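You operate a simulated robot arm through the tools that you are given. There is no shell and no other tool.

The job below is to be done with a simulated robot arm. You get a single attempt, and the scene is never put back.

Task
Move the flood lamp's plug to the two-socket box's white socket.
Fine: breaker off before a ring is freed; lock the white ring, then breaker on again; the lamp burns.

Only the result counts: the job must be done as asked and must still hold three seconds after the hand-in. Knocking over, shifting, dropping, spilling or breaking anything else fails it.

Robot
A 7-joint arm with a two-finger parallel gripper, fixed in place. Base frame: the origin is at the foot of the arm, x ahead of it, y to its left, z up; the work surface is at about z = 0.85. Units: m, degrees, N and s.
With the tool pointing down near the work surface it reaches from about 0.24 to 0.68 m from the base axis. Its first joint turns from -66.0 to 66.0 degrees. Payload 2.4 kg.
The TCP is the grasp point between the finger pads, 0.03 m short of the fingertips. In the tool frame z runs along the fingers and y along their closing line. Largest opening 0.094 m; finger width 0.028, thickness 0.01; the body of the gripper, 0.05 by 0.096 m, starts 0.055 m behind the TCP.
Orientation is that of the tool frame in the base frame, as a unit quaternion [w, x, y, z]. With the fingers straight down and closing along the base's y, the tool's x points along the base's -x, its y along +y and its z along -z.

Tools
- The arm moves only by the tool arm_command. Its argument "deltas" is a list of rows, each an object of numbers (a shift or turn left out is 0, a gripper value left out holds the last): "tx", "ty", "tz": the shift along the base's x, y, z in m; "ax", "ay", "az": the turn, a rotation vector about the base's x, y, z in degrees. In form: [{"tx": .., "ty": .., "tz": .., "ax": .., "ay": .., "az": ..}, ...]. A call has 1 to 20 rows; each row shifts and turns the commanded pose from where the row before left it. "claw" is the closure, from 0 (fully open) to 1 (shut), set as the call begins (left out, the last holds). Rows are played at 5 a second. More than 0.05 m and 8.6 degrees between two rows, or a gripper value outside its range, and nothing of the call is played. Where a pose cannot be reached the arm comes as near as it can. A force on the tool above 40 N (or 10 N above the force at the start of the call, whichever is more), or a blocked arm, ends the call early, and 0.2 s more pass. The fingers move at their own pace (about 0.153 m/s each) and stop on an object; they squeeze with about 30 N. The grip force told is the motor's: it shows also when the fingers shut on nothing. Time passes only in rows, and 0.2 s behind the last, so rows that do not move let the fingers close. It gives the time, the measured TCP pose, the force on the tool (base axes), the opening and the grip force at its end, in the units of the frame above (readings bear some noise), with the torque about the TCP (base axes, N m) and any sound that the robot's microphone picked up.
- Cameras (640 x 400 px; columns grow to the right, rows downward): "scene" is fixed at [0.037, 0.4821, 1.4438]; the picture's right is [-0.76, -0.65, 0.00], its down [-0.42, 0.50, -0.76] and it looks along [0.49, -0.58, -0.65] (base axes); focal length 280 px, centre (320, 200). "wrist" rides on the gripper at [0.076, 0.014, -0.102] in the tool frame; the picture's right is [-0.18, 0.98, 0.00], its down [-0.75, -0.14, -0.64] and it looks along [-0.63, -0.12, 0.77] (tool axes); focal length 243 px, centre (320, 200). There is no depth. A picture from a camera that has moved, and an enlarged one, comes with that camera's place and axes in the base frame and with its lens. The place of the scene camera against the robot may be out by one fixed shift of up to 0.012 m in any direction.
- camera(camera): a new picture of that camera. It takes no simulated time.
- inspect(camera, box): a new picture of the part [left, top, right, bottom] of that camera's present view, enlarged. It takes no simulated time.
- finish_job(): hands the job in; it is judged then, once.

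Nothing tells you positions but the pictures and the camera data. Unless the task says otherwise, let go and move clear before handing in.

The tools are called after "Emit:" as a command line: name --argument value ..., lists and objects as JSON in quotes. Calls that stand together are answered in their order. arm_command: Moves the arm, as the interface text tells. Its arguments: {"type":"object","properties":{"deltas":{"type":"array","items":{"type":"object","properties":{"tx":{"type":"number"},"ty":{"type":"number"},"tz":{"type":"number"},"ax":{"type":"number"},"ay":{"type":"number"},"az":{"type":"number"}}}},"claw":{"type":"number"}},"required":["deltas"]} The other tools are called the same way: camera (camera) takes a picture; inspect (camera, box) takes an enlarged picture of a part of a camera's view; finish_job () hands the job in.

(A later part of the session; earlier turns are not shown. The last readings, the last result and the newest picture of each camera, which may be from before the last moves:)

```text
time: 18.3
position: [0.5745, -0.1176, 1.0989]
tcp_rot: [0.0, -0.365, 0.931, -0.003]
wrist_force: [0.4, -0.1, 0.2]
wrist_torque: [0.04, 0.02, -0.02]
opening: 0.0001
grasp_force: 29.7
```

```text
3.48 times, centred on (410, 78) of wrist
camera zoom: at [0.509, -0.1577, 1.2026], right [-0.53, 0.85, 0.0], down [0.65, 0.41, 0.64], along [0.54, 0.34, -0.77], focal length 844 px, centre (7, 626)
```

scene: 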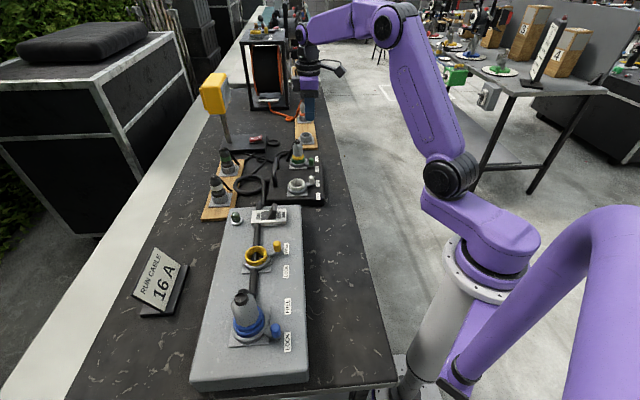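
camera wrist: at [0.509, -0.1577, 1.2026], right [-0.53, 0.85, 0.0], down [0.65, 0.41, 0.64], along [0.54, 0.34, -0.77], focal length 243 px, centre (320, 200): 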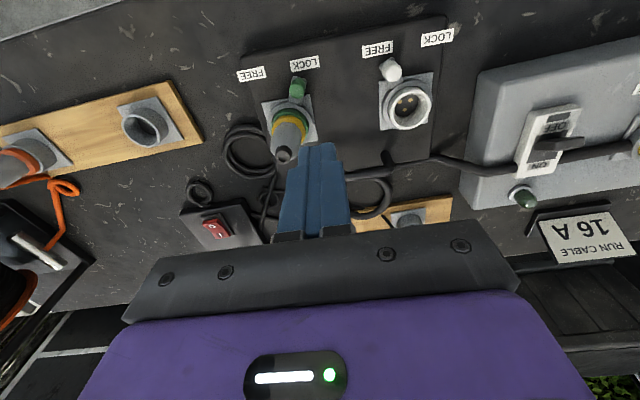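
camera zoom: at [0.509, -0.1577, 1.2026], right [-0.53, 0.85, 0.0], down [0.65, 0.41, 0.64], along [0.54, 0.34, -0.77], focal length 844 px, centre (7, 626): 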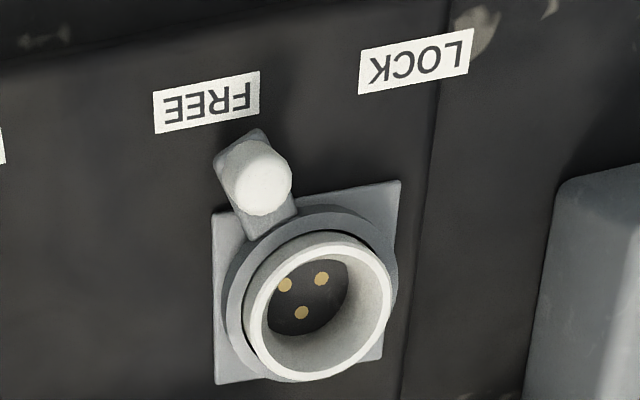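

Numbers agree: green knob near (0.594, -0.138), green centre (0.637, -0.120). I descend on the LOCK side of the green knob.

Emit:
arm_command --deltas '[{"tx": -0.0055, "ty": -0.0041, "tz": -0.03}, {"tz": -0.04}, {"tz": -0.04}, {"tz": -0.03}, {}]'

Emit:
inspect --camera "wrist" --box '[200, 50, 440, 200]'

Emit:
inspect --camera "scene" --box '[260, 130, 340, 205]'

```text
time: 19.5
position: [0.5697, -0.1209, 0.9595]
tcp_rot: [0.0, -0.364, 0.931, -0.002]
wrist_force: [0.0, 0.9, -0.6]
wrist_torque: [0.01, 0.01, -0.01]
opening: 0.0001
grasp_force: 30.2
```

```text
2.67 times, centred on (320, 125) of wrist
camera zoom: at [0.5032, -0.1611, 1.0628], right [-0.53, 0.85, 0.0], down [0.65, 0.41, 0.64], along [0.54, 0.34, -0.77], focal length 647 px, centre (320, 400)
```

zoom: 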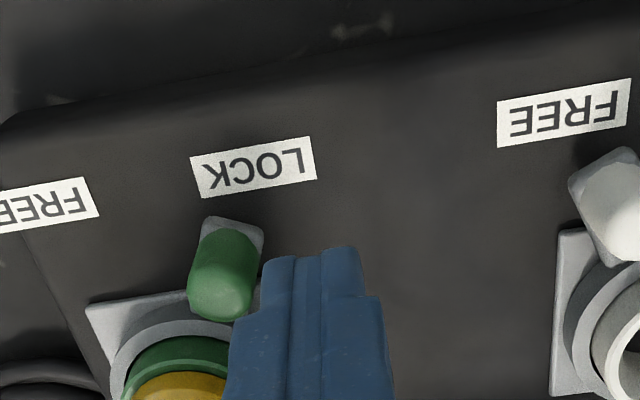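

```text
5.33 times, centred on (300, 168) of scene
camera zoom: at [0.037, 0.4821, 1.4438], right [-0.76, -0.65, 0.0], down [-0.42, 0.5, -0.76], along [0.49, -0.58, -0.65], focal length 1491 px, centre (427, 373)
```

zoom: 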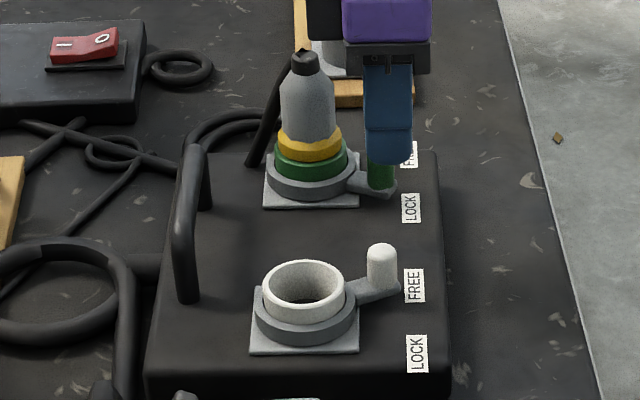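

Fingers hang right beside the green knob. Lowering to knob height and pushing toward FREE.

Emit:
arm_command --deltas '[{"tz": -0.02}, {"tz": -0.016}, {}]'

Emit:
inspect --camera "wrist" --box '[200, 50, 440, 200]'

```text
time: 20.3
position: [0.5704, -0.1206, 0.9236]
tcp_rot: [0.0, -0.364, 0.932, -0.002]
wrist_force: [-0.3, 0.1, -0.1]
wrist_torque: [0.03, -0.02, 0.02]
opening: 0.0
grasp_force: 30.0
```

```text
2.67 times, centred on (320, 125) of wrist
camera zoom: at [0.5036, -0.1618, 1.0266], right [-0.53, 0.85, 0.0], down [0.65, 0.41, 0.64], along [0.54, 0.34, -0.77], focal length 647 px, centre (320, 400)
```

zoom: 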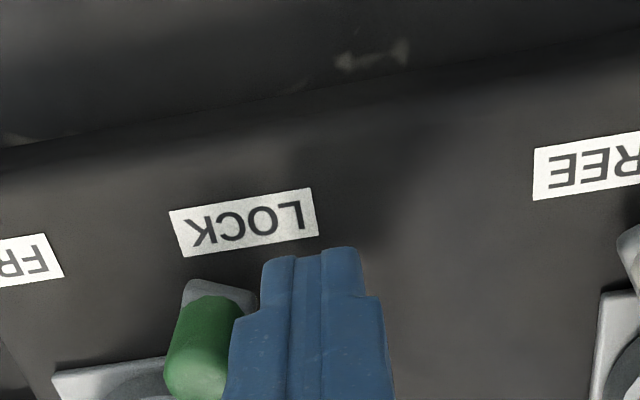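

Finger is next to the knob. Pushing it along the box's length toward FREE.

Emit:
arm_command --deltas '[{"tx": 0.0066, "ty": -0.0075}, {"tx": 0.0066, "ty": -0.0075}, {"tx": 0.0066, "ty": -0.0075}, {"tx": 0.0066, "ty": -0.0075}, {"tx": 0.0053, "ty": -0.006}, {}]'

Emit:
inspect --camera "wrist" --box '[200, 50, 440, 200]'

Emit:
inspect --camera "scene" --box '[260, 130, 340, 205]'

```text
time: 21.7
position: [0.6007, -0.1581, 0.9243]
tcp_rot: [0.0, -0.362, 0.932, -0.002]
wrist_force: [-0.1, 0.7, 0.2]
wrist_torque: [-0.02, 0.0, -0.05]
opening: 0.0
grasp_force: 30.4
```

```text
2.67 times, centred on (320, 125) of wrist
camera zoom: at [0.5349, -0.1972, 1.0275], right [-0.53, 0.85, 0.0], down [0.65, 0.41, 0.64], along [0.54, 0.34, -0.77], focal length 647 px, centre (320, 400)
```

zoom: 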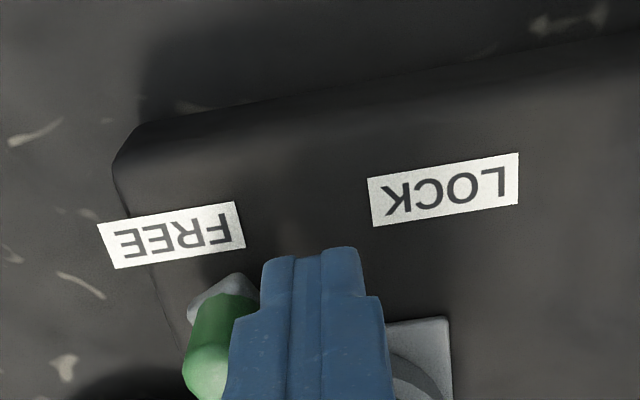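

```text
5.33 times, centred on (300, 168) of scene
camera zoom: at [0.037, 0.4821, 1.4438], right [-0.76, -0.65, 0.0], down [-0.42, 0.5, -0.76], along [0.49, -0.58, -0.65], focal length 1491 px, centre (427, 373)
```

zoom: 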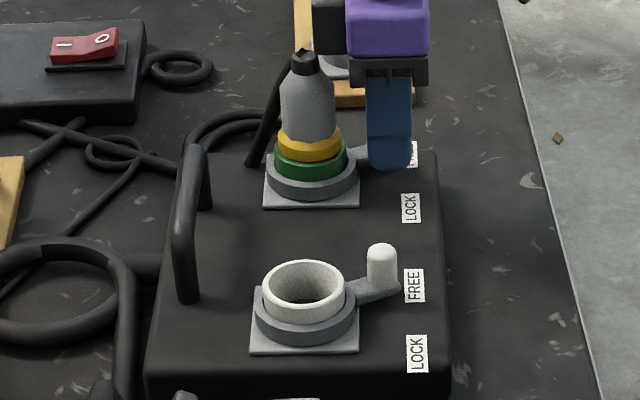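

The knob has swung toward FREE. I'll push a few more millimetres to feel the end stop.

Emit:
arm_command --deltas '[{"tx": 0.002, "ty": -0.00225}, {"tx": 0.002, "ty": -0.00225}, {}]'

Emit:
arm_command --deltas '[{"tx": 0.002, "ty": -0.00225}, {"tx": 0.001, "ty": -0.00115}, {}]'

Emit:
inspect --camera "wrist" --box '[200, 50, 440, 200]'

```text
time: 22.5
position: [0.6044, -0.1613, 0.9239]
tcp_rot: [-0.001, -0.364, 0.931, -0.001]
wrist_force: [-4.2, 3.4, 1.8]
wrist_torque: [0.13, 0.04, 0.04]
opening: 0.0
grasp_force: 30.0
```

```text
time: 23.3
position: [0.6057, -0.1632, 0.9237]
tcp_rot: [-0.002, -0.365, 0.931, -0.001]
wrist_force: [-15.7, 16.8, 14.2]
wrist_torque: [0.34, 0.16, 0.18]
opening: 0.0
grasp_force: 30.4
```

```text
2.67 times, centred on (320, 125) of wrist
camera zoom: at [0.5412, -0.2031, 1.0271], right [-0.53, 0.85, 0.0], down [0.65, 0.41, 0.64], along [0.54, 0.34, -0.77], focal length 647 px, centre (320, 400)
```

zoom: 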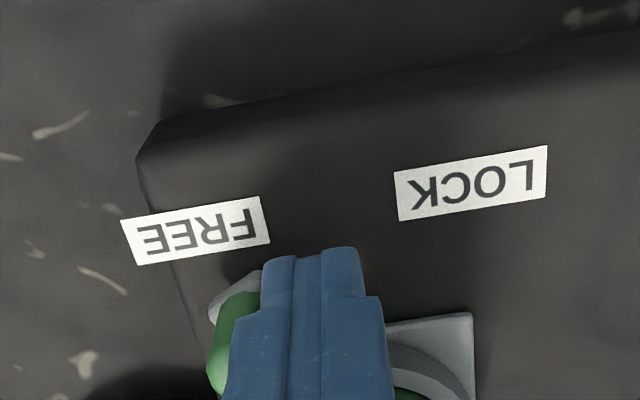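

The ring is at its FREE stop (about 23 N push). I back off, rise, and turn the tool so the fingers will close across the plug's cable direction.

Emit:
arm_command --deltas '[{"tx": -0.006, "ty": 0.007}, {"tx": -0.003, "ty": 0.003, "tz": 0.02}, {"tz": 0.045}, {"tz": 0.045}, {"tz": 0.045}, {"az": -8.5}, {"az": -8.5}, {"az": -8.5}, {}]'

Emit:
arm_command --deltas '[{"tx": 0.004, "ty": 0.013}, {}]' --claw 0

Emit:
camera --camera "wrist"

Emit:
inspect --camera "wrist" --box '[240, 70, 400, 190]'

Emit:
inspect --camera "scene" --box '[260, 130, 340, 205]'

```text
time: 25.3
position: [0.5997, -0.1549, 1.0773]
tcp_rot: [-0.002, -0.148, 0.989, -0.002]
wrist_force: [0.3, 0.7, 0.4]
wrist_torque: [0.01, -0.01, 0.01]
opening: 0.0
grasp_force: 29.6
```

```text
time: 25.9
position: [0.6019, -0.1426, 1.0789]
tcp_rot: [-0.001, -0.148, 0.989, -0.002]
wrist_force: [0.1, -0.7, 0.2]
wrist_torque: [0.02, 0.04, -0.02]
opening: 0.0941
grasp_force: 0.0
```

```text
taken
camera wrist: at [0.5262, -0.1499, 1.1815], right [-0.11, 0.99, 0.0], down [0.76, 0.09, 0.64], along [0.64, 0.07, -0.77], focal length 243 px, centre (320, 200)
```

wrist: 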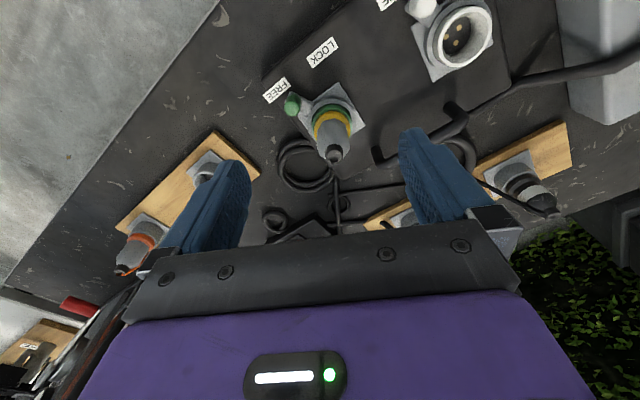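

```text
3.33 times, centred on (320, 130) of wrist
camera zoom: at [0.5262, -0.1499, 1.1815], right [-0.11, 0.99, 0.0], down [0.76, 0.09, 0.64], along [0.64, 0.07, -0.77], focal length 809 px, centre (320, 433)
```

zoom: 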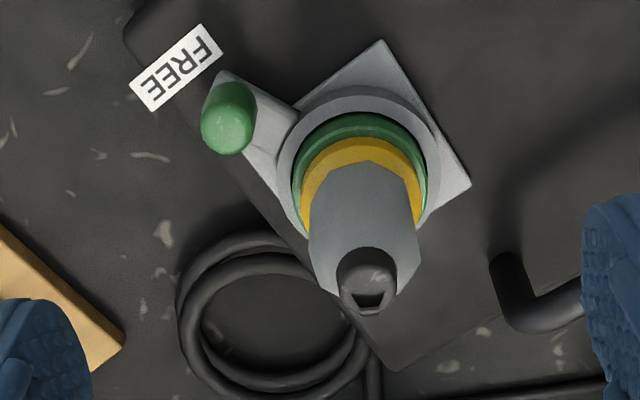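

```text
5.33 times, centred on (300, 168) of scene
camera zoom: at [0.037, 0.4821, 1.4438], right [-0.76, -0.65, 0.0], down [-0.42, 0.5, -0.76], along [0.49, -0.58, -0.65], focal length 1491 px, centre (427, 373)
```

zoom: 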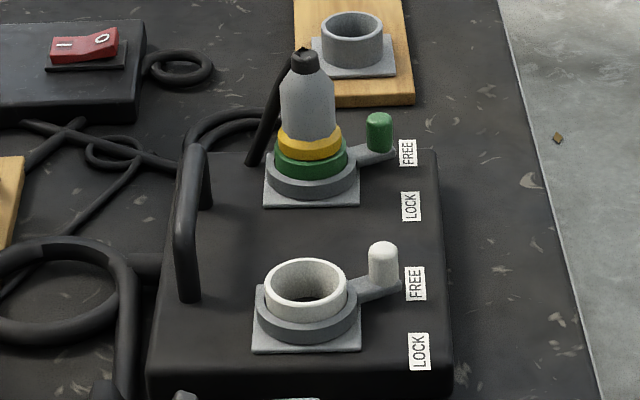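

The green ring is at FREE; plug axis is near (0.637, -0.123), body about 36 mm wide. I'll centre over it with open fingers, then lower to grip the grey body above the yellow band.

Emit:
arm_command --deltas '[{"tx": 0.018, "ty": 0.01}, {"tx": 0.017, "ty": 0.0095}, {"tz": -0.035}, {}]'

Emit:
camera --camera "wrist"

Emit:
inspect --camera "scene" --box '[250, 100, 350, 190]'

```text
time: 26.9
position: [0.6359, -0.1204, 1.0422]
tcp_rot: [0.0, -0.15, 0.989, -0.002]
wrist_force: [0.2, 0.2, 0.2]
wrist_torque: [-0.04, -0.01, -0.03]
opening: 0.0942
grasp_force: 0.1
```

```text
taken
camera wrist: at [0.5597, -0.1288, 1.146], right [-0.11, 0.99, 0.0], down [0.76, 0.09, 0.64], along [0.64, 0.07, -0.77], focal length 243 px, centre (320, 200)
```

wrist: 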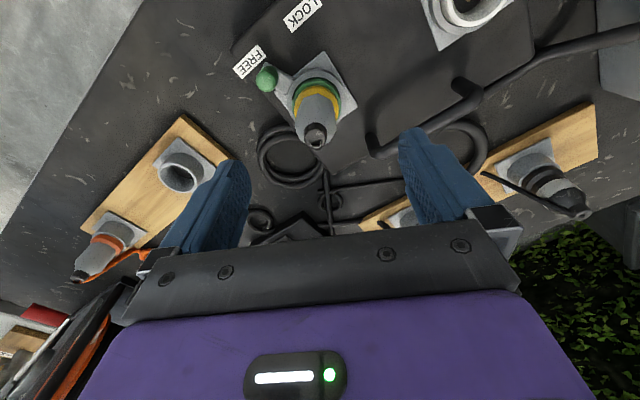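

```text
4.44 times, centred on (300, 145) of scene
camera zoom: at [0.037, 0.4821, 1.4438], right [-0.76, -0.65, 0.0], down [-0.42, 0.5, -0.76], along [0.49, -0.58, -0.65], focal length 1242 px, centre (409, 444)
```

zoom: 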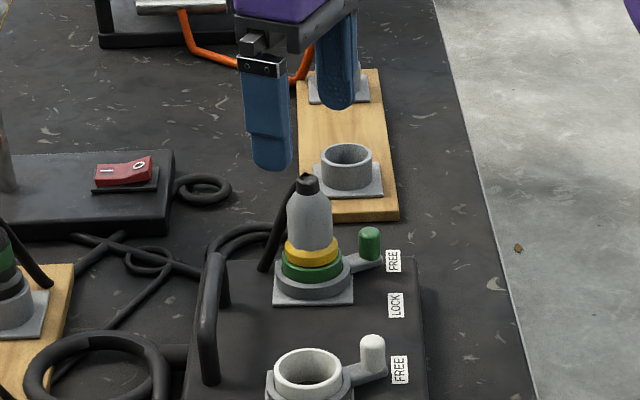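

The plug is centred between the fingers to about 2 mm; I correct and descend to z 0.954.

Emit:
arm_command --deltas '[{"ty": -0.0025, "tz": -0.03}, {"tz": -0.03}, {"tz": -0.028}, {}]'

Emit:
camera --camera "wrist"

Emit:
inspect --camera "scene" --box '[260, 120, 340, 190]'

```text
time: 27.9
position: [0.6356, -0.1249, 0.9547]
tcp_rot: [-0.001, -0.149, 0.989, -0.002]
wrist_force: [-0.6, 0.6, 0.4]
wrist_torque: [0.01, 0.0, -0.03]
opening: 0.094
grasp_force: 0.1
```

```text
taken
camera wrist: at [0.5593, -0.1327, 1.0588], right [-0.11, 0.99, 0.0], down [0.76, 0.09, 0.64], along [0.64, 0.07, -0.77], focal length 243 px, centre (320, 200)
```

wrist: 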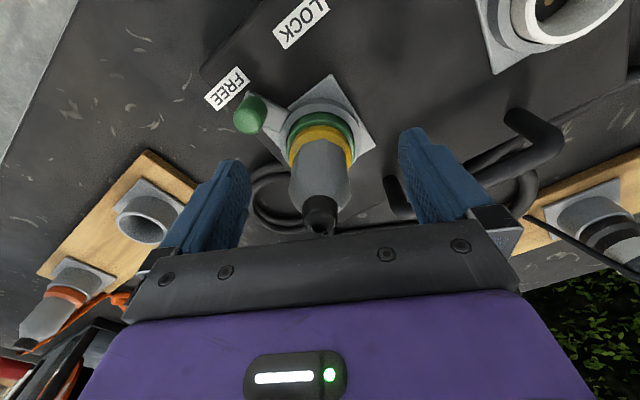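

```text
5.71 times, centred on (300, 155) of scene
camera zoom: at [0.037, 0.4821, 1.4438], right [-0.76, -0.65, 0.0], down [-0.42, 0.5, -0.76], along [0.49, -0.58, -0.65], focal length 1597 px, centre (434, 457)
```

zoom: 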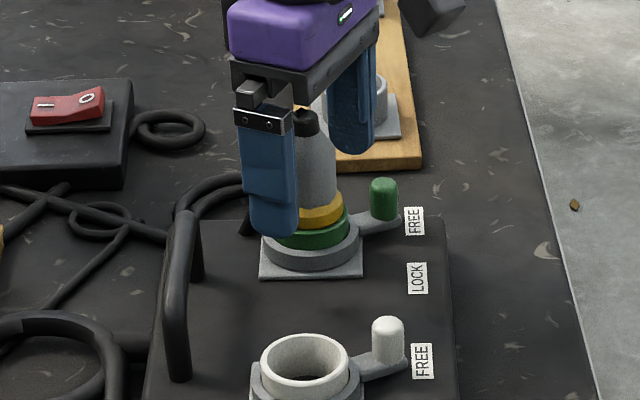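

Plug sits centred between the fingers. Closing the grip.

Emit:
arm_command --deltas '[{}, {}, {}, {}]' --claw 1

Emit:
camera --camera "wrist"

Emit:
inspect --camera "scene" --box '[260, 120, 340, 190]'

```text
time: 28.9
position: [0.6357, -0.1256, 0.9567]
tcp_rot: [-0.001, -0.148, 0.989, -0.003]
wrist_force: [-0.3, -0.4, 0.1]
wrist_torque: [-0.03, -0.02, -0.01]
opening: 0.0349
grasp_force: 29.9
```

```text
taken
camera wrist: at [0.5593, -0.1326, 1.059], right [-0.11, 0.99, 0.0], down [0.76, 0.09, 0.64], along [0.64, 0.07, -0.77], focal length 243 px, centre (320, 200)
```

wrist: 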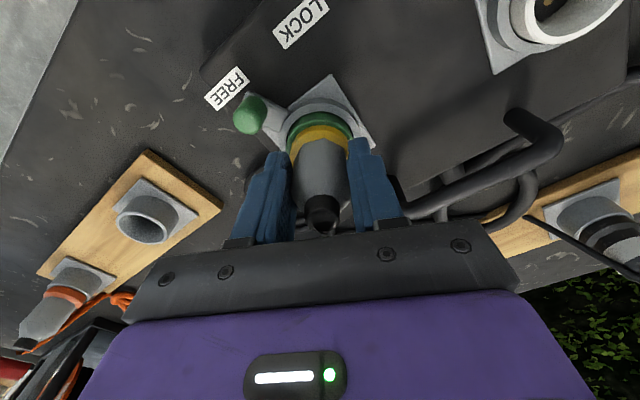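

```text
5.71 times, centred on (300, 155) of scene
camera zoom: at [0.037, 0.4821, 1.4438], right [-0.76, -0.65, 0.0], down [-0.42, 0.5, -0.76], along [0.49, -0.58, -0.65], focal length 1597 px, centre (434, 457)
```

zoom: 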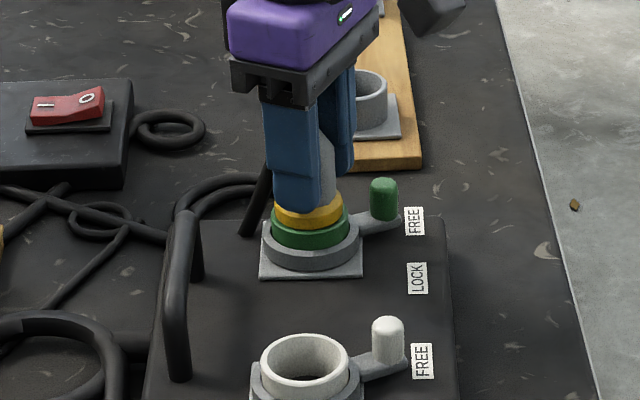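

Gripped at 35 mm with no side force. Lifting slowly.

Emit:
arm_command --deltas '[{"tz": 0.01}, {"tz": 0.01}, {"tz": 0.01}, {}]'

Emit:
camera --camera "wrist"

Emit:
inspect --camera "scene" --box '[250, 110, 340, 205]'

```text
time: 29.9
position: [0.6381, -0.1257, 0.9853]
tcp_rot: [0.0, -0.148, 0.989, -0.002]
wrist_force: [-0.4, 0.0, -0.8]
wrist_torque: [-0.04, 0.04, 0.01]
opening: 0.0349
grasp_force: 29.9
```

```text
taken
camera wrist: at [0.5605, -0.1334, 1.0888], right [-0.11, 0.99, 0.0], down [0.76, 0.09, 0.64], along [0.64, 0.07, -0.77], focal length 243 px, centre (320, 200)
```

wrist: 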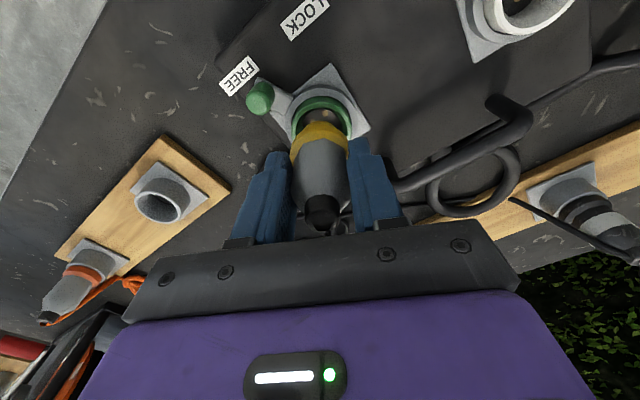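

```text
4.21 times, centred on (295, 158) of scene
camera zoom: at [0.0371, 0.4821, 1.4438], right [-0.76, -0.65, 0.0], down [-0.42, 0.5, -0.76], along [0.49, -0.58, -0.65], focal length 1177 px, centre (425, 379)
```

zoom: 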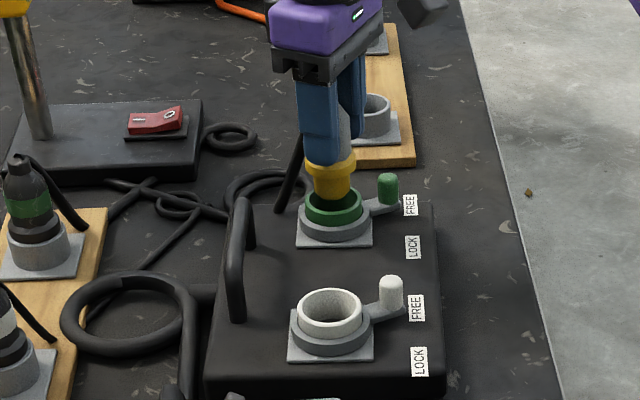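

The plug slides out freely, with no force. Lifting further to clear the rim.

Emit:
arm_command --deltas '[{"tz": 0.015}, {"tz": 0.015}, {"tz": 0.015}, {}]'

Emit:
camera --camera "wrist"

Emit:
inspect --camera "wrist" --box '[240, 70, 400, 190]'

Emit:
inspect --camera "scene" --box '[250, 90, 340, 205]'

```text
time: 30.9
position: [0.6368, -0.1265, 1.0314]
tcp_rot: [-0.001, -0.149, 0.989, -0.002]
wrist_force: [-0.9, 0.2, -1.6]
wrist_torque: [0.01, 0.0, 0.01]
opening: 0.0349
grasp_force: 29.9
```

```text
taken
camera wrist: at [0.5602, -0.1345, 1.134], right [-0.11, 0.99, 0.0], down [0.76, 0.09, 0.64], along [0.64, 0.07, -0.77], focal length 243 px, centre (320, 200)
```

wrist: 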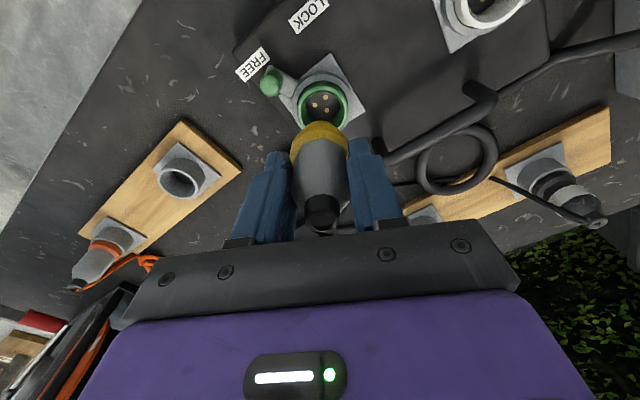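

```text
3.33 times, centred on (320, 130) of wrist
camera zoom: at [0.5602, -0.1345, 1.134], right [-0.11, 0.99, 0.0], down [0.76, 0.09, 0.64], along [0.64, 0.07, -0.77], focal length 809 px, centre (320, 433)
```

zoom: 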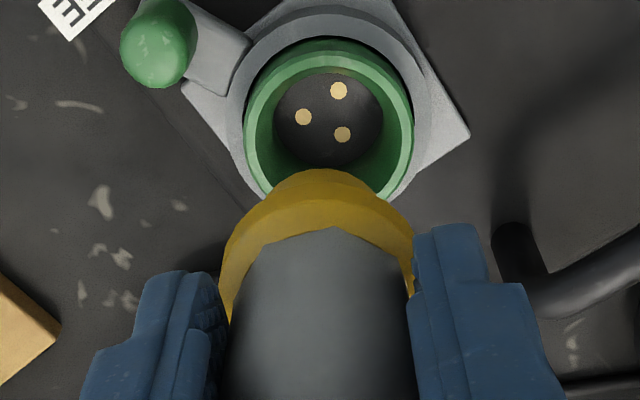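

```text
3.48 times, centred on (295, 148) of scene
camera zoom: at [0.0371, 0.4821, 1.4438], right [-0.76, -0.65, 0.0], down [-0.42, 0.5, -0.76], along [0.49, -0.58, -0.65], focal length 972 px, centre (407, 383)
```

zoom: 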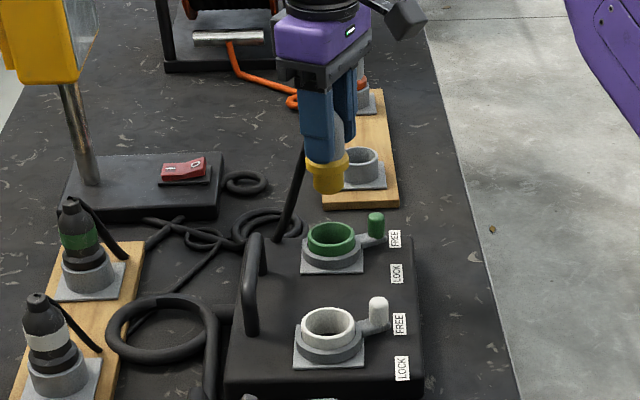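

The plug is out, and the green socket's three pins sit at the same angles as the white socket's, so a pure shift keeps the keying. I carry it over to the white socket and compare the views there.

Emit:
arm_command --deltas '[{"tx": -0.0245, "ty": 0.028}, {"tx": -0.0245, "ty": 0.028}, {"tx": -0.0245, "ty": 0.028}, {"tx": -0.024, "ty": 0.027}, {}]'

Emit:
camera --camera "wrist"

Emit:
inspect --camera "wrist" --box '[240, 70, 400, 190]'

Emit:
inspect --camera "scene" --box '[240, 110, 340, 210]'

```text
time: 32.1
position: [0.5381, -0.0128, 1.0313]
tcp_rot: [-0.001, -0.149, 0.989, -0.002]
wrist_force: [0.2, 0.4, -0.7]
wrist_torque: [-0.01, 0.0, -0.04]
opening: 0.0346
grasp_force: 30.4
```

```text
taken
camera wrist: at [0.4608, -0.0213, 1.1344], right [-0.11, 0.99, 0.0], down [0.76, 0.09, 0.64], along [0.64, 0.07, -0.77], focal length 243 px, centre (320, 200)
```

wrist: 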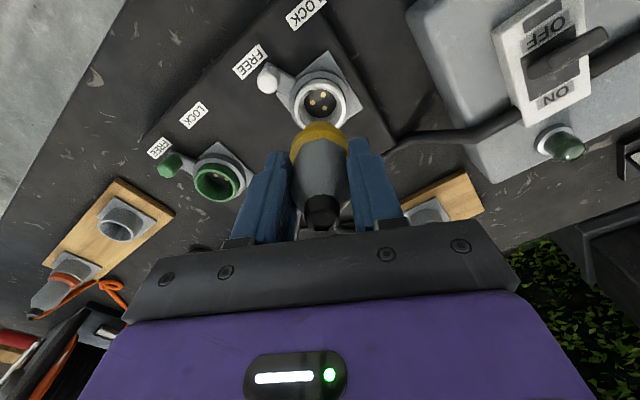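

```text
3.33 times, centred on (320, 130) of wrist
camera zoom: at [0.4608, -0.0213, 1.1344], right [-0.11, 0.99, 0.0], down [0.76, 0.09, 0.64], along [0.64, 0.07, -0.77], focal length 809 px, centre (320, 433)
```

zoom: 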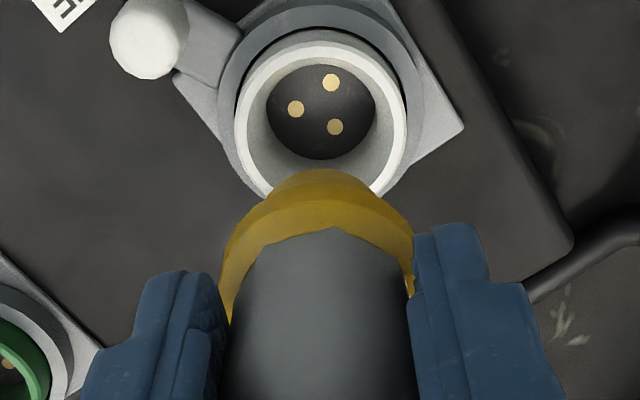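

```text
4.00 times, centred on (290, 160) of scene
camera zoom: at [0.037, 0.4821, 1.4438], right [-0.76, -0.65, 0.0], down [-0.42, 0.5, -0.76], along [0.49, -0.58, -0.65], focal length 1118 px, centre (440, 360)
```

zoom: 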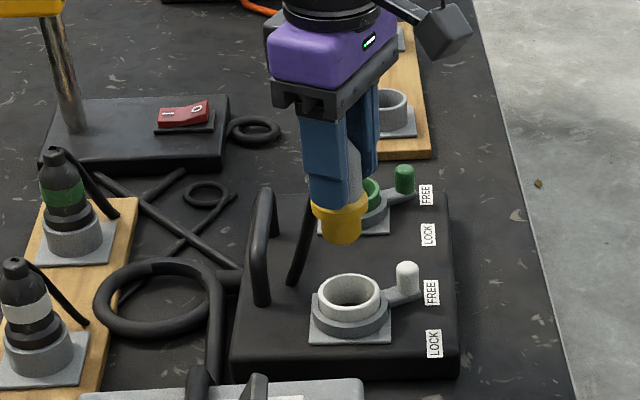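

The white socket sits about 8 px up-left of where the green one appeared, i.e. about 2–3 mm. I correct and compare again.

Emit:
arm_command --deltas '[{"tx": -0.0023, "ty": -0.0026}, {}, {}]'

Emit:
inspect --camera "wrist" --box '[240, 70, 400, 190]'

```text
time: 32.9
position: [0.5373, -0.0169, 1.031]
tcp_rot: [-0.001, -0.149, 0.989, -0.002]
wrist_force: [0.0, 0.4, -2.1]
wrist_torque: [-0.01, 0.02, 0.02]
opening: 0.0347
grasp_force: 29.8
```

```text
3.33 times, centred on (320, 130) of wrist
camera zoom: at [0.4595, -0.0248, 1.1345], right [-0.11, 0.99, 0.0], down [0.76, 0.09, 0.64], along [0.64, 0.07, -0.77], focal length 809 px, centre (320, 433)
```

zoom: 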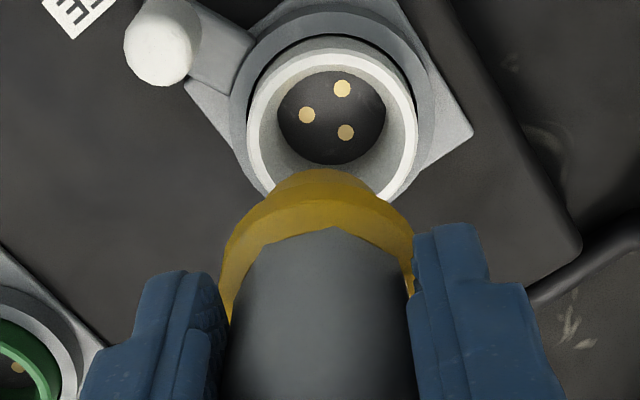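

Within about 1 mm now; one more small trim, then I lower carefully.

Emit:
arm_command --deltas '[{"tx": -0.0007, "ty": 0.0011}, {}, {}]'

Emit:
inspect --camera "wrist" --box '[240, 70, 400, 190]'

```text
time: 33.7
position: [0.5368, -0.0154, 1.0313]
tcp_rot: [-0.001, -0.149, 0.989, -0.002]
wrist_force: [-0.4, 1.3, -1.2]
wrist_torque: [-0.01, 0.02, 0.0]
opening: 0.0346
grasp_force: 29.5
```

```text
3.33 times, centred on (320, 130) of wrist
camera zoom: at [0.4593, -0.0236, 1.1342], right [-0.11, 0.99, 0.0], down [0.76, 0.09, 0.64], along [0.64, 0.07, -0.77], focal length 809 px, centre (320, 433)
```

zoom: 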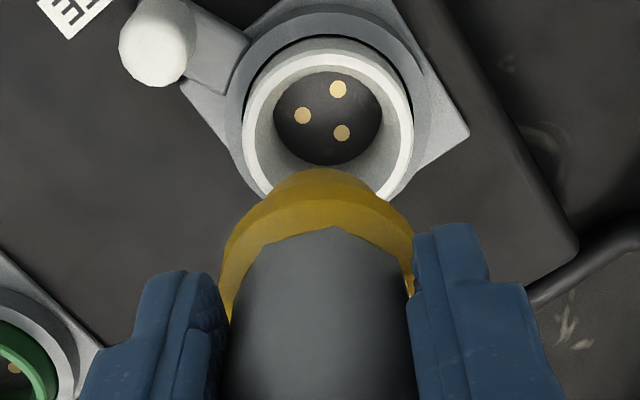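

Alignment matches to within a pixel. Lowering the plug toward the white socket.

Emit:
arm_command --deltas '[{"tz": -0.01}, {"tz": -0.01}, {"tz": -0.01}, {}]'

Emit:
inspect --camera "wrist" --box '[240, 70, 400, 190]'

Emit:
inspect --camera "scene" --box '[260, 130, 340, 210]'

```text
time: 34.7
position: [0.5363, -0.0159, 0.9994]
tcp_rot: [0.0, -0.149, 0.989, -0.002]
wrist_force: [0.7, 1.1, -1.5]
wrist_torque: [0.03, 0.02, 0.0]
opening: 0.0347
grasp_force: 30.0
```

```text
3.33 times, centred on (320, 130) of wrist
camera zoom: at [0.4595, -0.0242, 1.1035], right [-0.11, 0.99, 0.0], down [0.76, 0.09, 0.64], along [0.64, 0.07, -0.77], focal length 809 px, centre (320, 433)
```

zoom: 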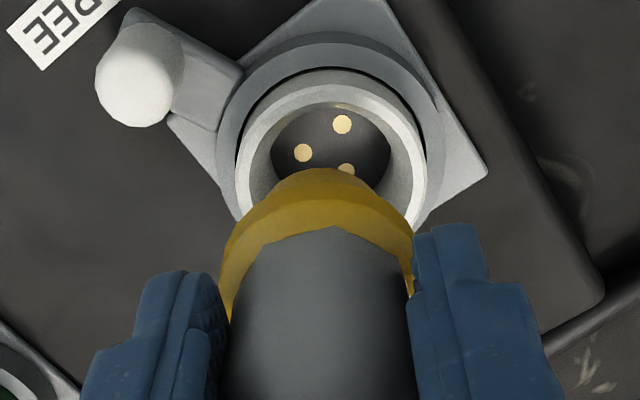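

```text
5.00 times, centred on (300, 170) of scene
camera zoom: at [0.037, 0.4821, 1.4438], right [-0.76, -0.65, 0.0], down [-0.42, 0.5, -0.76], along [0.49, -0.58, -0.65], focal length 1398 px, centre (420, 350)
```

zoom: 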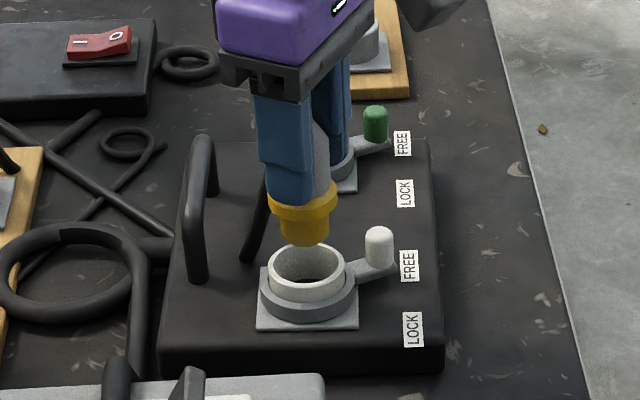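

Plug is centred above the white socket. Continuing down in small steps.

Emit:
arm_command --deltas '[{"tz": -0.008}, {"tz": -0.008}, {"tz": -0.006}, {}]'

Emit:
inspect --camera "scene" --box '[260, 130, 340, 210]'

Emit:
inspect --camera "wrist" --box '[240, 70, 400, 190]'

```text
time: 35.7
position: [0.538, -0.016, 0.9773]
tcp_rot: [-0.002, -0.148, 0.989, -0.002]
wrist_force: [-0.3, -0.1, -1.1]
wrist_torque: [0.0, -0.04, 0.03]
opening: 0.0346
grasp_force: 29.4
```

```text
5.00 times, centred on (300, 170) of scene
camera zoom: at [0.037, 0.4821, 1.4438], right [-0.76, -0.65, 0.0], down [-0.42, 0.5, -0.76], along [0.49, -0.58, -0.65], focal length 1398 px, centre (420, 350)
```

zoom: 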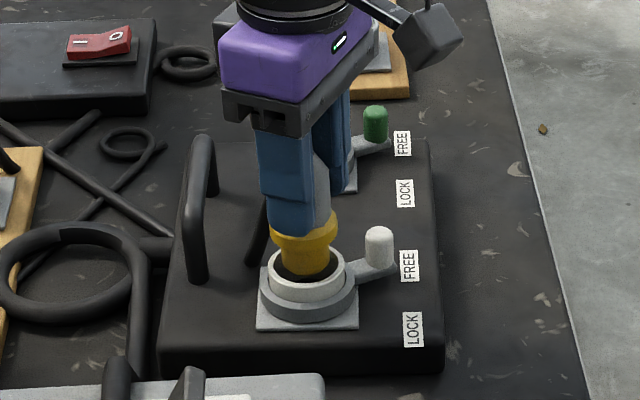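

```text
3.33 times, centred on (320, 130) of wrist
camera zoom: at [0.4602, -0.0238, 1.0813], right [-0.11, 0.99, 0.0], down [0.76, 0.09, 0.64], along [0.64, 0.07, -0.77], focal length 809 px, centre (320, 433)
```

zoom: 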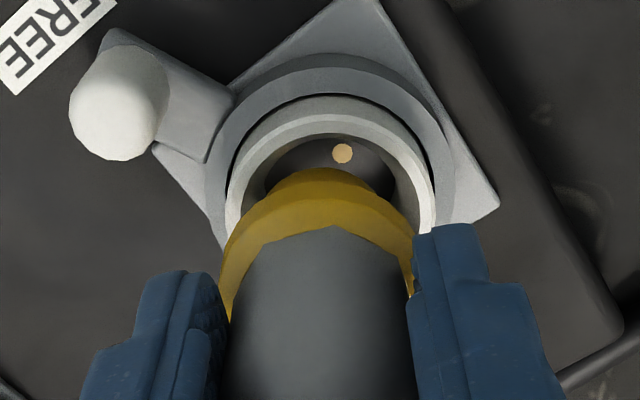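

The nose is entering the rim with no contact force. Continuing down to the seat height.

Emit:
arm_command --deltas '[{"tz": -0.006}, {"tz": -0.006}, {"tz": -0.004}, {}]'

Emit:
inspect --camera "scene" --box '[260, 130, 340, 210]'

Emit:
inspect --camera "wrist" --box '[240, 70, 400, 190]'

```text
time: 36.7
position: [0.5373, -0.0165, 0.9616]
tcp_rot: [-0.002, -0.149, 0.989, -0.002]
wrist_force: [-0.4, 1.1, -1.3]
wrist_torque: [0.04, 0.05, 0.0]
opening: 0.0344
grasp_force: 29.8
```

```text
5.00 times, centred on (300, 170) of scene
camera zoom: at [0.037, 0.4821, 1.4438], right [-0.76, -0.65, 0.0], down [-0.42, 0.5, -0.76], along [0.49, -0.58, -0.65], focal length 1398 px, centre (420, 350)
```

zoom: 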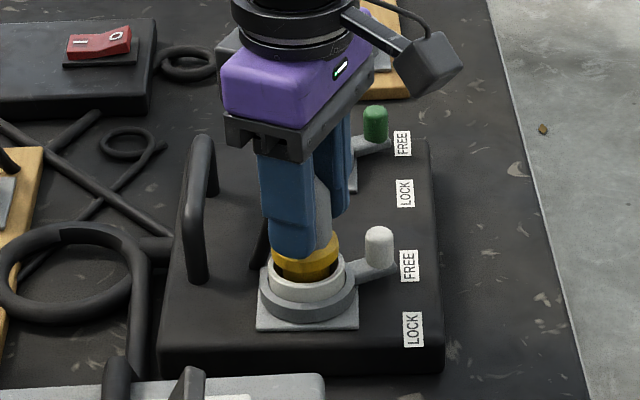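

```text
3.33 times, centred on (320, 130) of wrist
camera zoom: at [0.46, -0.0234, 1.0655], right [-0.11, 0.99, 0.0], down [0.76, 0.09, 0.64], along [0.64, 0.07, -0.77], focal length 809 px, centre (320, 433)
```

zoom: 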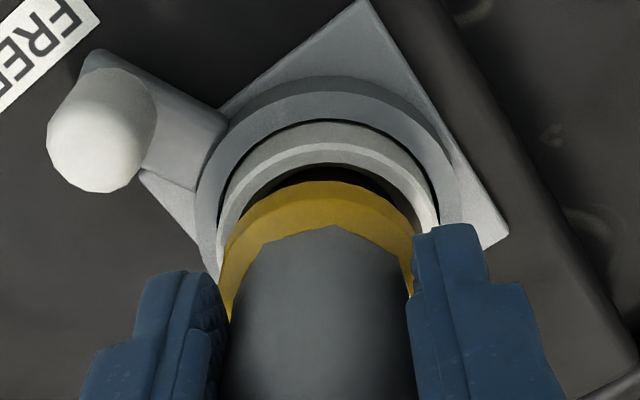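

Almost seated. I lower a few more millimetres and watch the force.

Emit:
arm_command --deltas '[{"tz": -0.003}, {"tz": -0.003}, {}]'

Emit:
inspect --camera "scene" --box '[260, 130, 340, 210]'

Emit:
inspect --camera "wrist" --box '[240, 70, 400, 190]'

```text
time: 37.5
position: [0.5377, -0.0163, 0.9564]
tcp_rot: [0.0, -0.149, 0.989, -0.002]
wrist_force: [-1.4, 0.5, 0.1]
wrist_torque: [0.03, 0.05, 0.03]
opening: 0.0343
grasp_force: 30.2
```

```text
5.00 times, centred on (300, 170) of scene
camera zoom: at [0.037, 0.4821, 1.4438], right [-0.76, -0.65, 0.0], down [-0.42, 0.5, -0.76], along [0.49, -0.58, -0.65], focal length 1398 px, centre (420, 350)
```

zoom: 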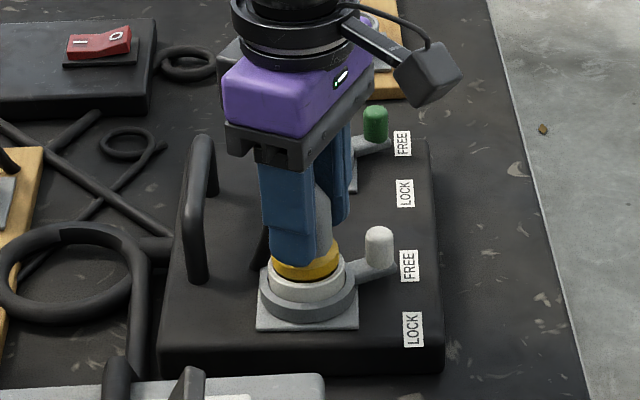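

```text
3.33 times, centred on (320, 130) of wrist
camera zoom: at [0.46, -0.0234, 1.0595], right [-0.11, 0.99, 0.0], down [0.76, 0.09, 0.64], along [0.64, 0.07, -0.77], focal length 809 px, centre (320, 433)
```

zoom: 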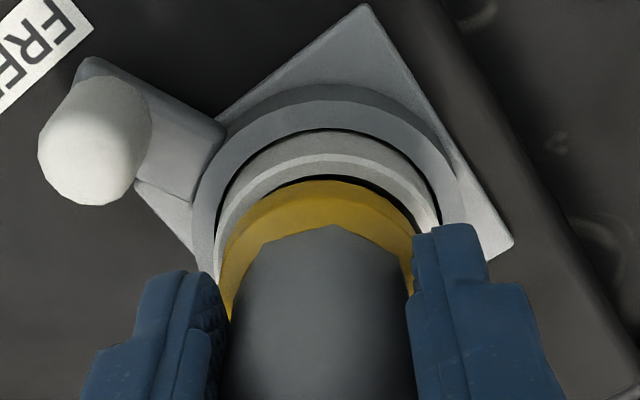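

One millimetre above the original seat height. Pressing gently to seat it fully.

Emit:
arm_command --deltas '[{"tz": -0.0015}, {"tz": -0.001}, {}]'

Emit:
inspect --camera "scene" --box '[260, 130, 340, 210]'

```text
time: 38.3
position: [0.5375, -0.0152, 0.9559]
tcp_rot: [0.001, -0.148, 0.989, -0.002]
wrist_force: [-3.4, -1.8, 18.4]
wrist_torque: [-0.04, 0.03, -0.03]
opening: 0.0345
grasp_force: 30.0
```

```text
5.00 times, centred on (300, 170) of scene
camera zoom: at [0.0366, 0.4821, 1.4439], right [-0.76, -0.65, 0.0], down [-0.42, 0.5, -0.76], along [0.49, -0.58, -0.65], focal length 1398 px, centre (420, 350)
```

zoom: 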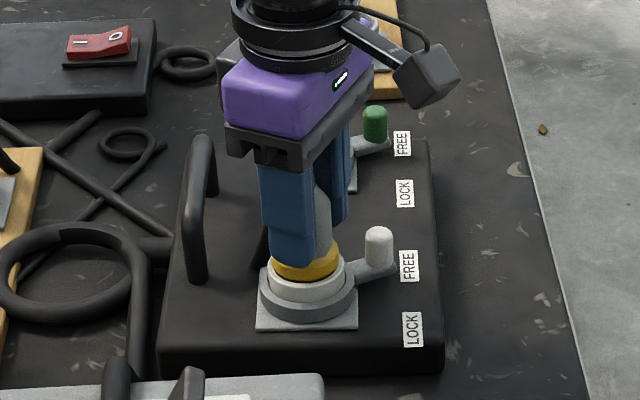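

Seated against about 18 N. Releasing and rising straight up.

Emit:
arm_command --deltas '[{"tz": 0.001}, {}, {}]' --claw 0

Emit:
arm_command --deltas '[{"tz": 0.03}, {"tz": 0.04}, {"tz": 0.04}, {"tx": -0.03, "ty": -0.01}, {}]'

Emit:
camera --camera "wrist"

Emit:
inspect --camera "wrist" --box '[240, 70, 400, 190]'

Emit:
inspect --camera "scene" --box '[250, 110, 350, 210]'

```text
time: 39.1
position: [0.5364, -0.0164, 0.9554]
tcp_rot: [-0.001, -0.149, 0.989, -0.002]
wrist_force: [0.0, 0.4, 0.5]
wrist_torque: [-0.02, -0.02, 0.0]
opening: 0.0938
grasp_force: 0.0
```

```text
time: 40.3
position: [0.505, -0.0275, 1.0664]
tcp_rot: [-0.002, -0.15, 0.989, -0.001]
wrist_force: [-0.2, 0.7, 0.3]
wrist_torque: [0.01, 0.01, 0.0]
opening: 0.0938
grasp_force: 0.0
```

```text
taken
camera wrist: at [0.4285, -0.0346, 1.1699], right [-0.11, 0.99, 0.0], down [0.76, 0.09, 0.64], along [0.64, 0.07, -0.77], focal length 243 px, centre (320, 200)
```

wrist: 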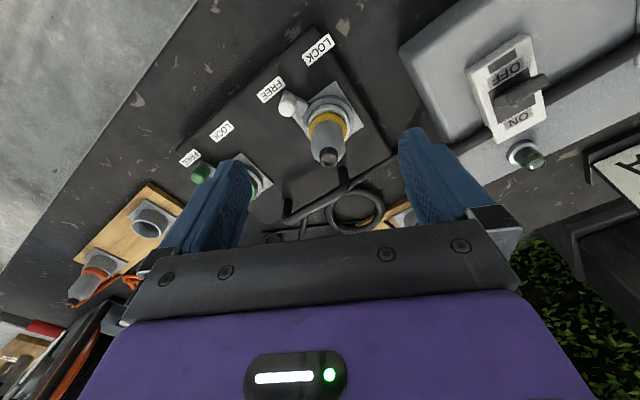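

```text
3.33 times, centred on (320, 130) of wrist
camera zoom: at [0.4285, -0.0346, 1.1699], right [-0.11, 0.99, 0.0], down [0.76, 0.09, 0.64], along [0.64, 0.07, -0.77], focal length 809 px, centre (320, 433)
```

zoom: 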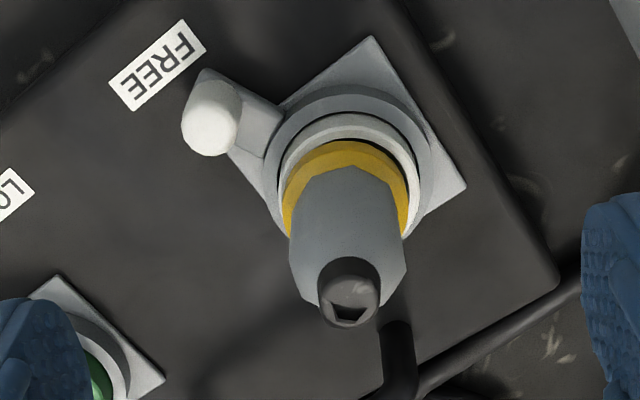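

```text
4.00 times, centred on (300, 160) of scene
camera zoom: at [0.037, 0.4821, 1.4438], right [-0.76, -0.65, 0.0], down [-0.42, 0.5, -0.76], along [0.49, -0.58, -0.65], focal length 1118 px, centre (400, 360)
```

zoom: 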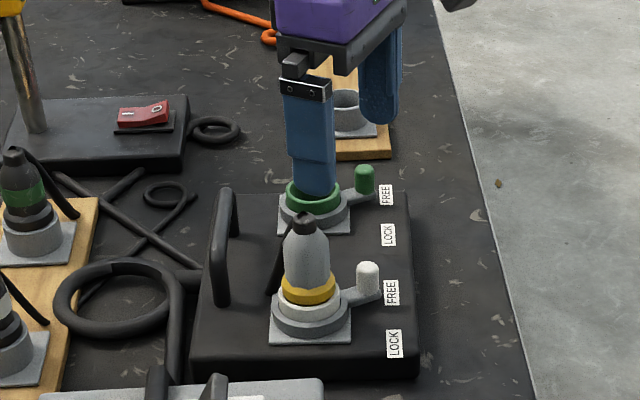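

The plug stands fully in the white socket. Next: turn the tool back, close the fingers, and go to the FREE side of the white knob.

Emit:
arm_command --deltas '[{"tx": 0.008, "ty": -0.015, "az": 8.5}, {"tx": 0.008, "ty": -0.015, "az": 8.5}, {"tx": 0.008, "ty": -0.015, "az": 8.5}, {"tx": 0.0066, "ty": -0.0128}, {}]' --claw 1

Emit:
arm_command --deltas '[{"tz": -0.04}, {"tz": -0.04}, {"tz": -0.025}, {}]'

Emit:
camera --camera "wrist"

Emit:
inspect --camera "wrist" --box '[200, 50, 440, 200]'

Emit:
inspect --camera "scene" --box '[250, 110, 350, 210]'

```text
time: 41.5
position: [0.5382, -0.0836, 1.0651]
tcp_rot: [0.0, -0.365, 0.931, -0.002]
wrist_force: [0.2, 0.2, -0.3]
wrist_torque: [-0.02, -0.01, -0.04]
opening: 0.0001
grasp_force: 29.9
```

```text
time: 42.5
position: [0.5365, -0.0838, 0.9601]
tcp_rot: [0.0, -0.363, 0.932, -0.002]
wrist_force: [-0.2, 0.4, 0.5]
wrist_torque: [0.01, -0.03, 0.01]
opening: 0.0
grasp_force: 30.3
```

```text
taken
camera wrist: at [0.4717, -0.1245, 1.0628], right [-0.53, 0.85, 0.0], down [0.65, 0.41, 0.64], along [0.54, 0.34, -0.77], focal length 243 px, centre (320, 200)
```

wrist: 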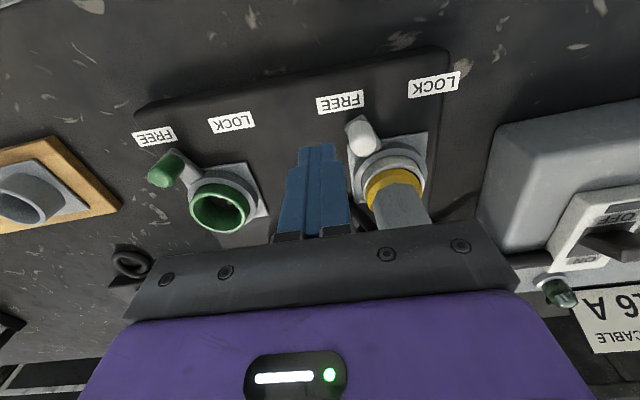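

```text
2.67 times, centred on (320, 125) of wrist
camera zoom: at [0.4717, -0.1245, 1.0628], right [-0.53, 0.85, 0.0], down [0.65, 0.41, 0.64], along [0.54, 0.34, -0.77], focal length 647 px, centre (320, 400)
```

zoom: 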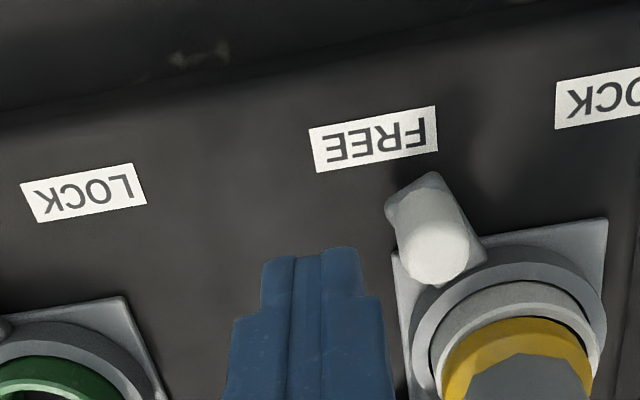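

```text
4.00 times, centred on (300, 160) of scene
camera zoom: at [0.037, 0.4821, 1.4438], right [-0.76, -0.65, 0.0], down [-0.42, 0.5, -0.76], along [0.49, -0.58, -0.65], focal length 1118 px, centre (400, 360)
```

zoom: 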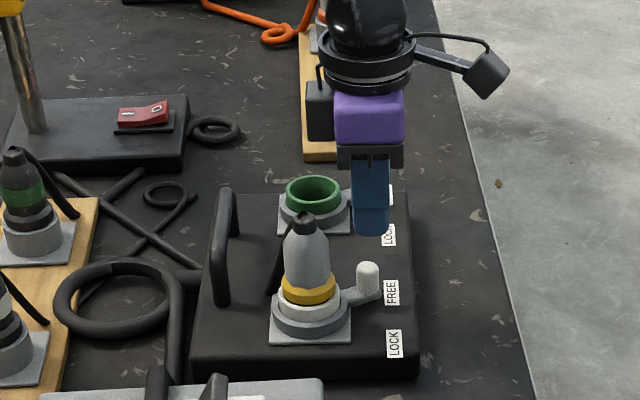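

Fingers are on the FREE side with clear space. Lowering to knob height.

Emit:
arm_command --deltas '[{"tz": -0.02}, {"tz": -0.017}, {}]'

Emit:
inspect --camera "wrist" --box '[200, 50, 440, 200]'

```text
time: 43.3
position: [0.5372, -0.0845, 0.9239]
tcp_rot: [0.001, -0.363, 0.932, -0.002]
wrist_force: [-0.2, -0.4, 0.2]
wrist_torque: [-0.03, -0.02, 0.01]
opening: 0.0
grasp_force: 30.2
```

```text
2.67 times, centred on (320, 125) of wrist
camera zoom: at [0.472, -0.1249, 1.0266], right [-0.53, 0.85, 0.0], down [0.65, 0.41, 0.64], along [0.55, 0.34, -0.77], focal length 647 px, centre (320, 400)
```

zoom: 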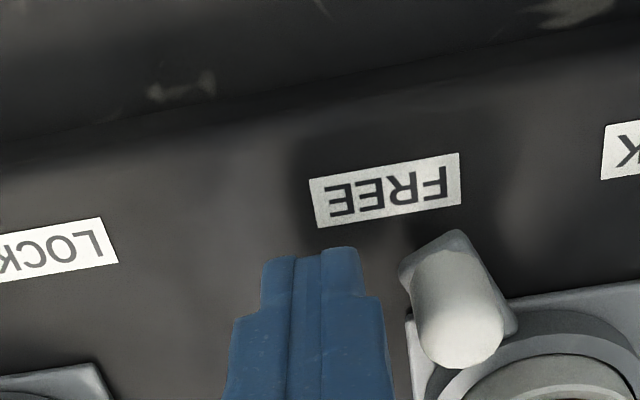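

Gap is small and knob height right. Pushing toward LOCK.

Emit:
arm_command --deltas '[{"tx": -0.0066, "ty": 0.0075}, {"tx": -0.0066, "ty": 0.0075}, {"tx": -0.0066, "ty": 0.0075}, {"tx": -0.0066, "ty": 0.0075}, {"tx": -0.0033, "ty": 0.0037}, {}]'

Emit:
inspect --camera "wrist" --box '[200, 50, 440, 200]'

Emit:
inspect --camera "scene" --box '[250, 130, 350, 210]'

```text
time: 44.7
position: [0.5077, -0.0501, 0.9239]
tcp_rot: [0.001, -0.363, 0.932, -0.002]
wrist_force: [0.8, 0.4, -1.4]
wrist_torque: [0.0, 0.0, -0.03]
opening: 0.0002
grasp_force: 29.9
```

```text
2.67 times, centred on (320, 125) of wrist
camera zoom: at [0.4425, -0.0904, 1.0272], right [-0.53, 0.85, 0.0], down [0.65, 0.41, 0.64], along [0.54, 0.34, -0.77], focal length 647 px, centre (320, 400)
```

zoom: 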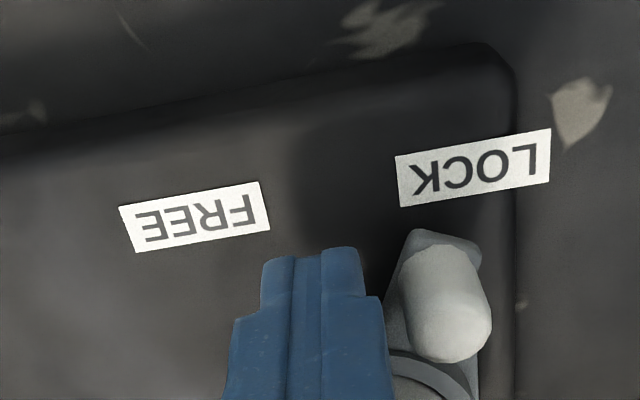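

```text
5.00 times, centred on (300, 170) of scene
camera zoom: at [0.037, 0.4821, 1.4438], right [-0.76, -0.65, 0.0], down [-0.42, 0.5, -0.76], along [0.49, -0.58, -0.65], focal length 1398 px, centre (420, 350)
```

zoom: 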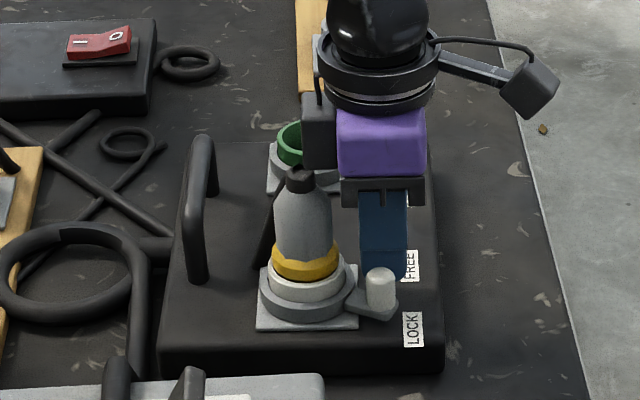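

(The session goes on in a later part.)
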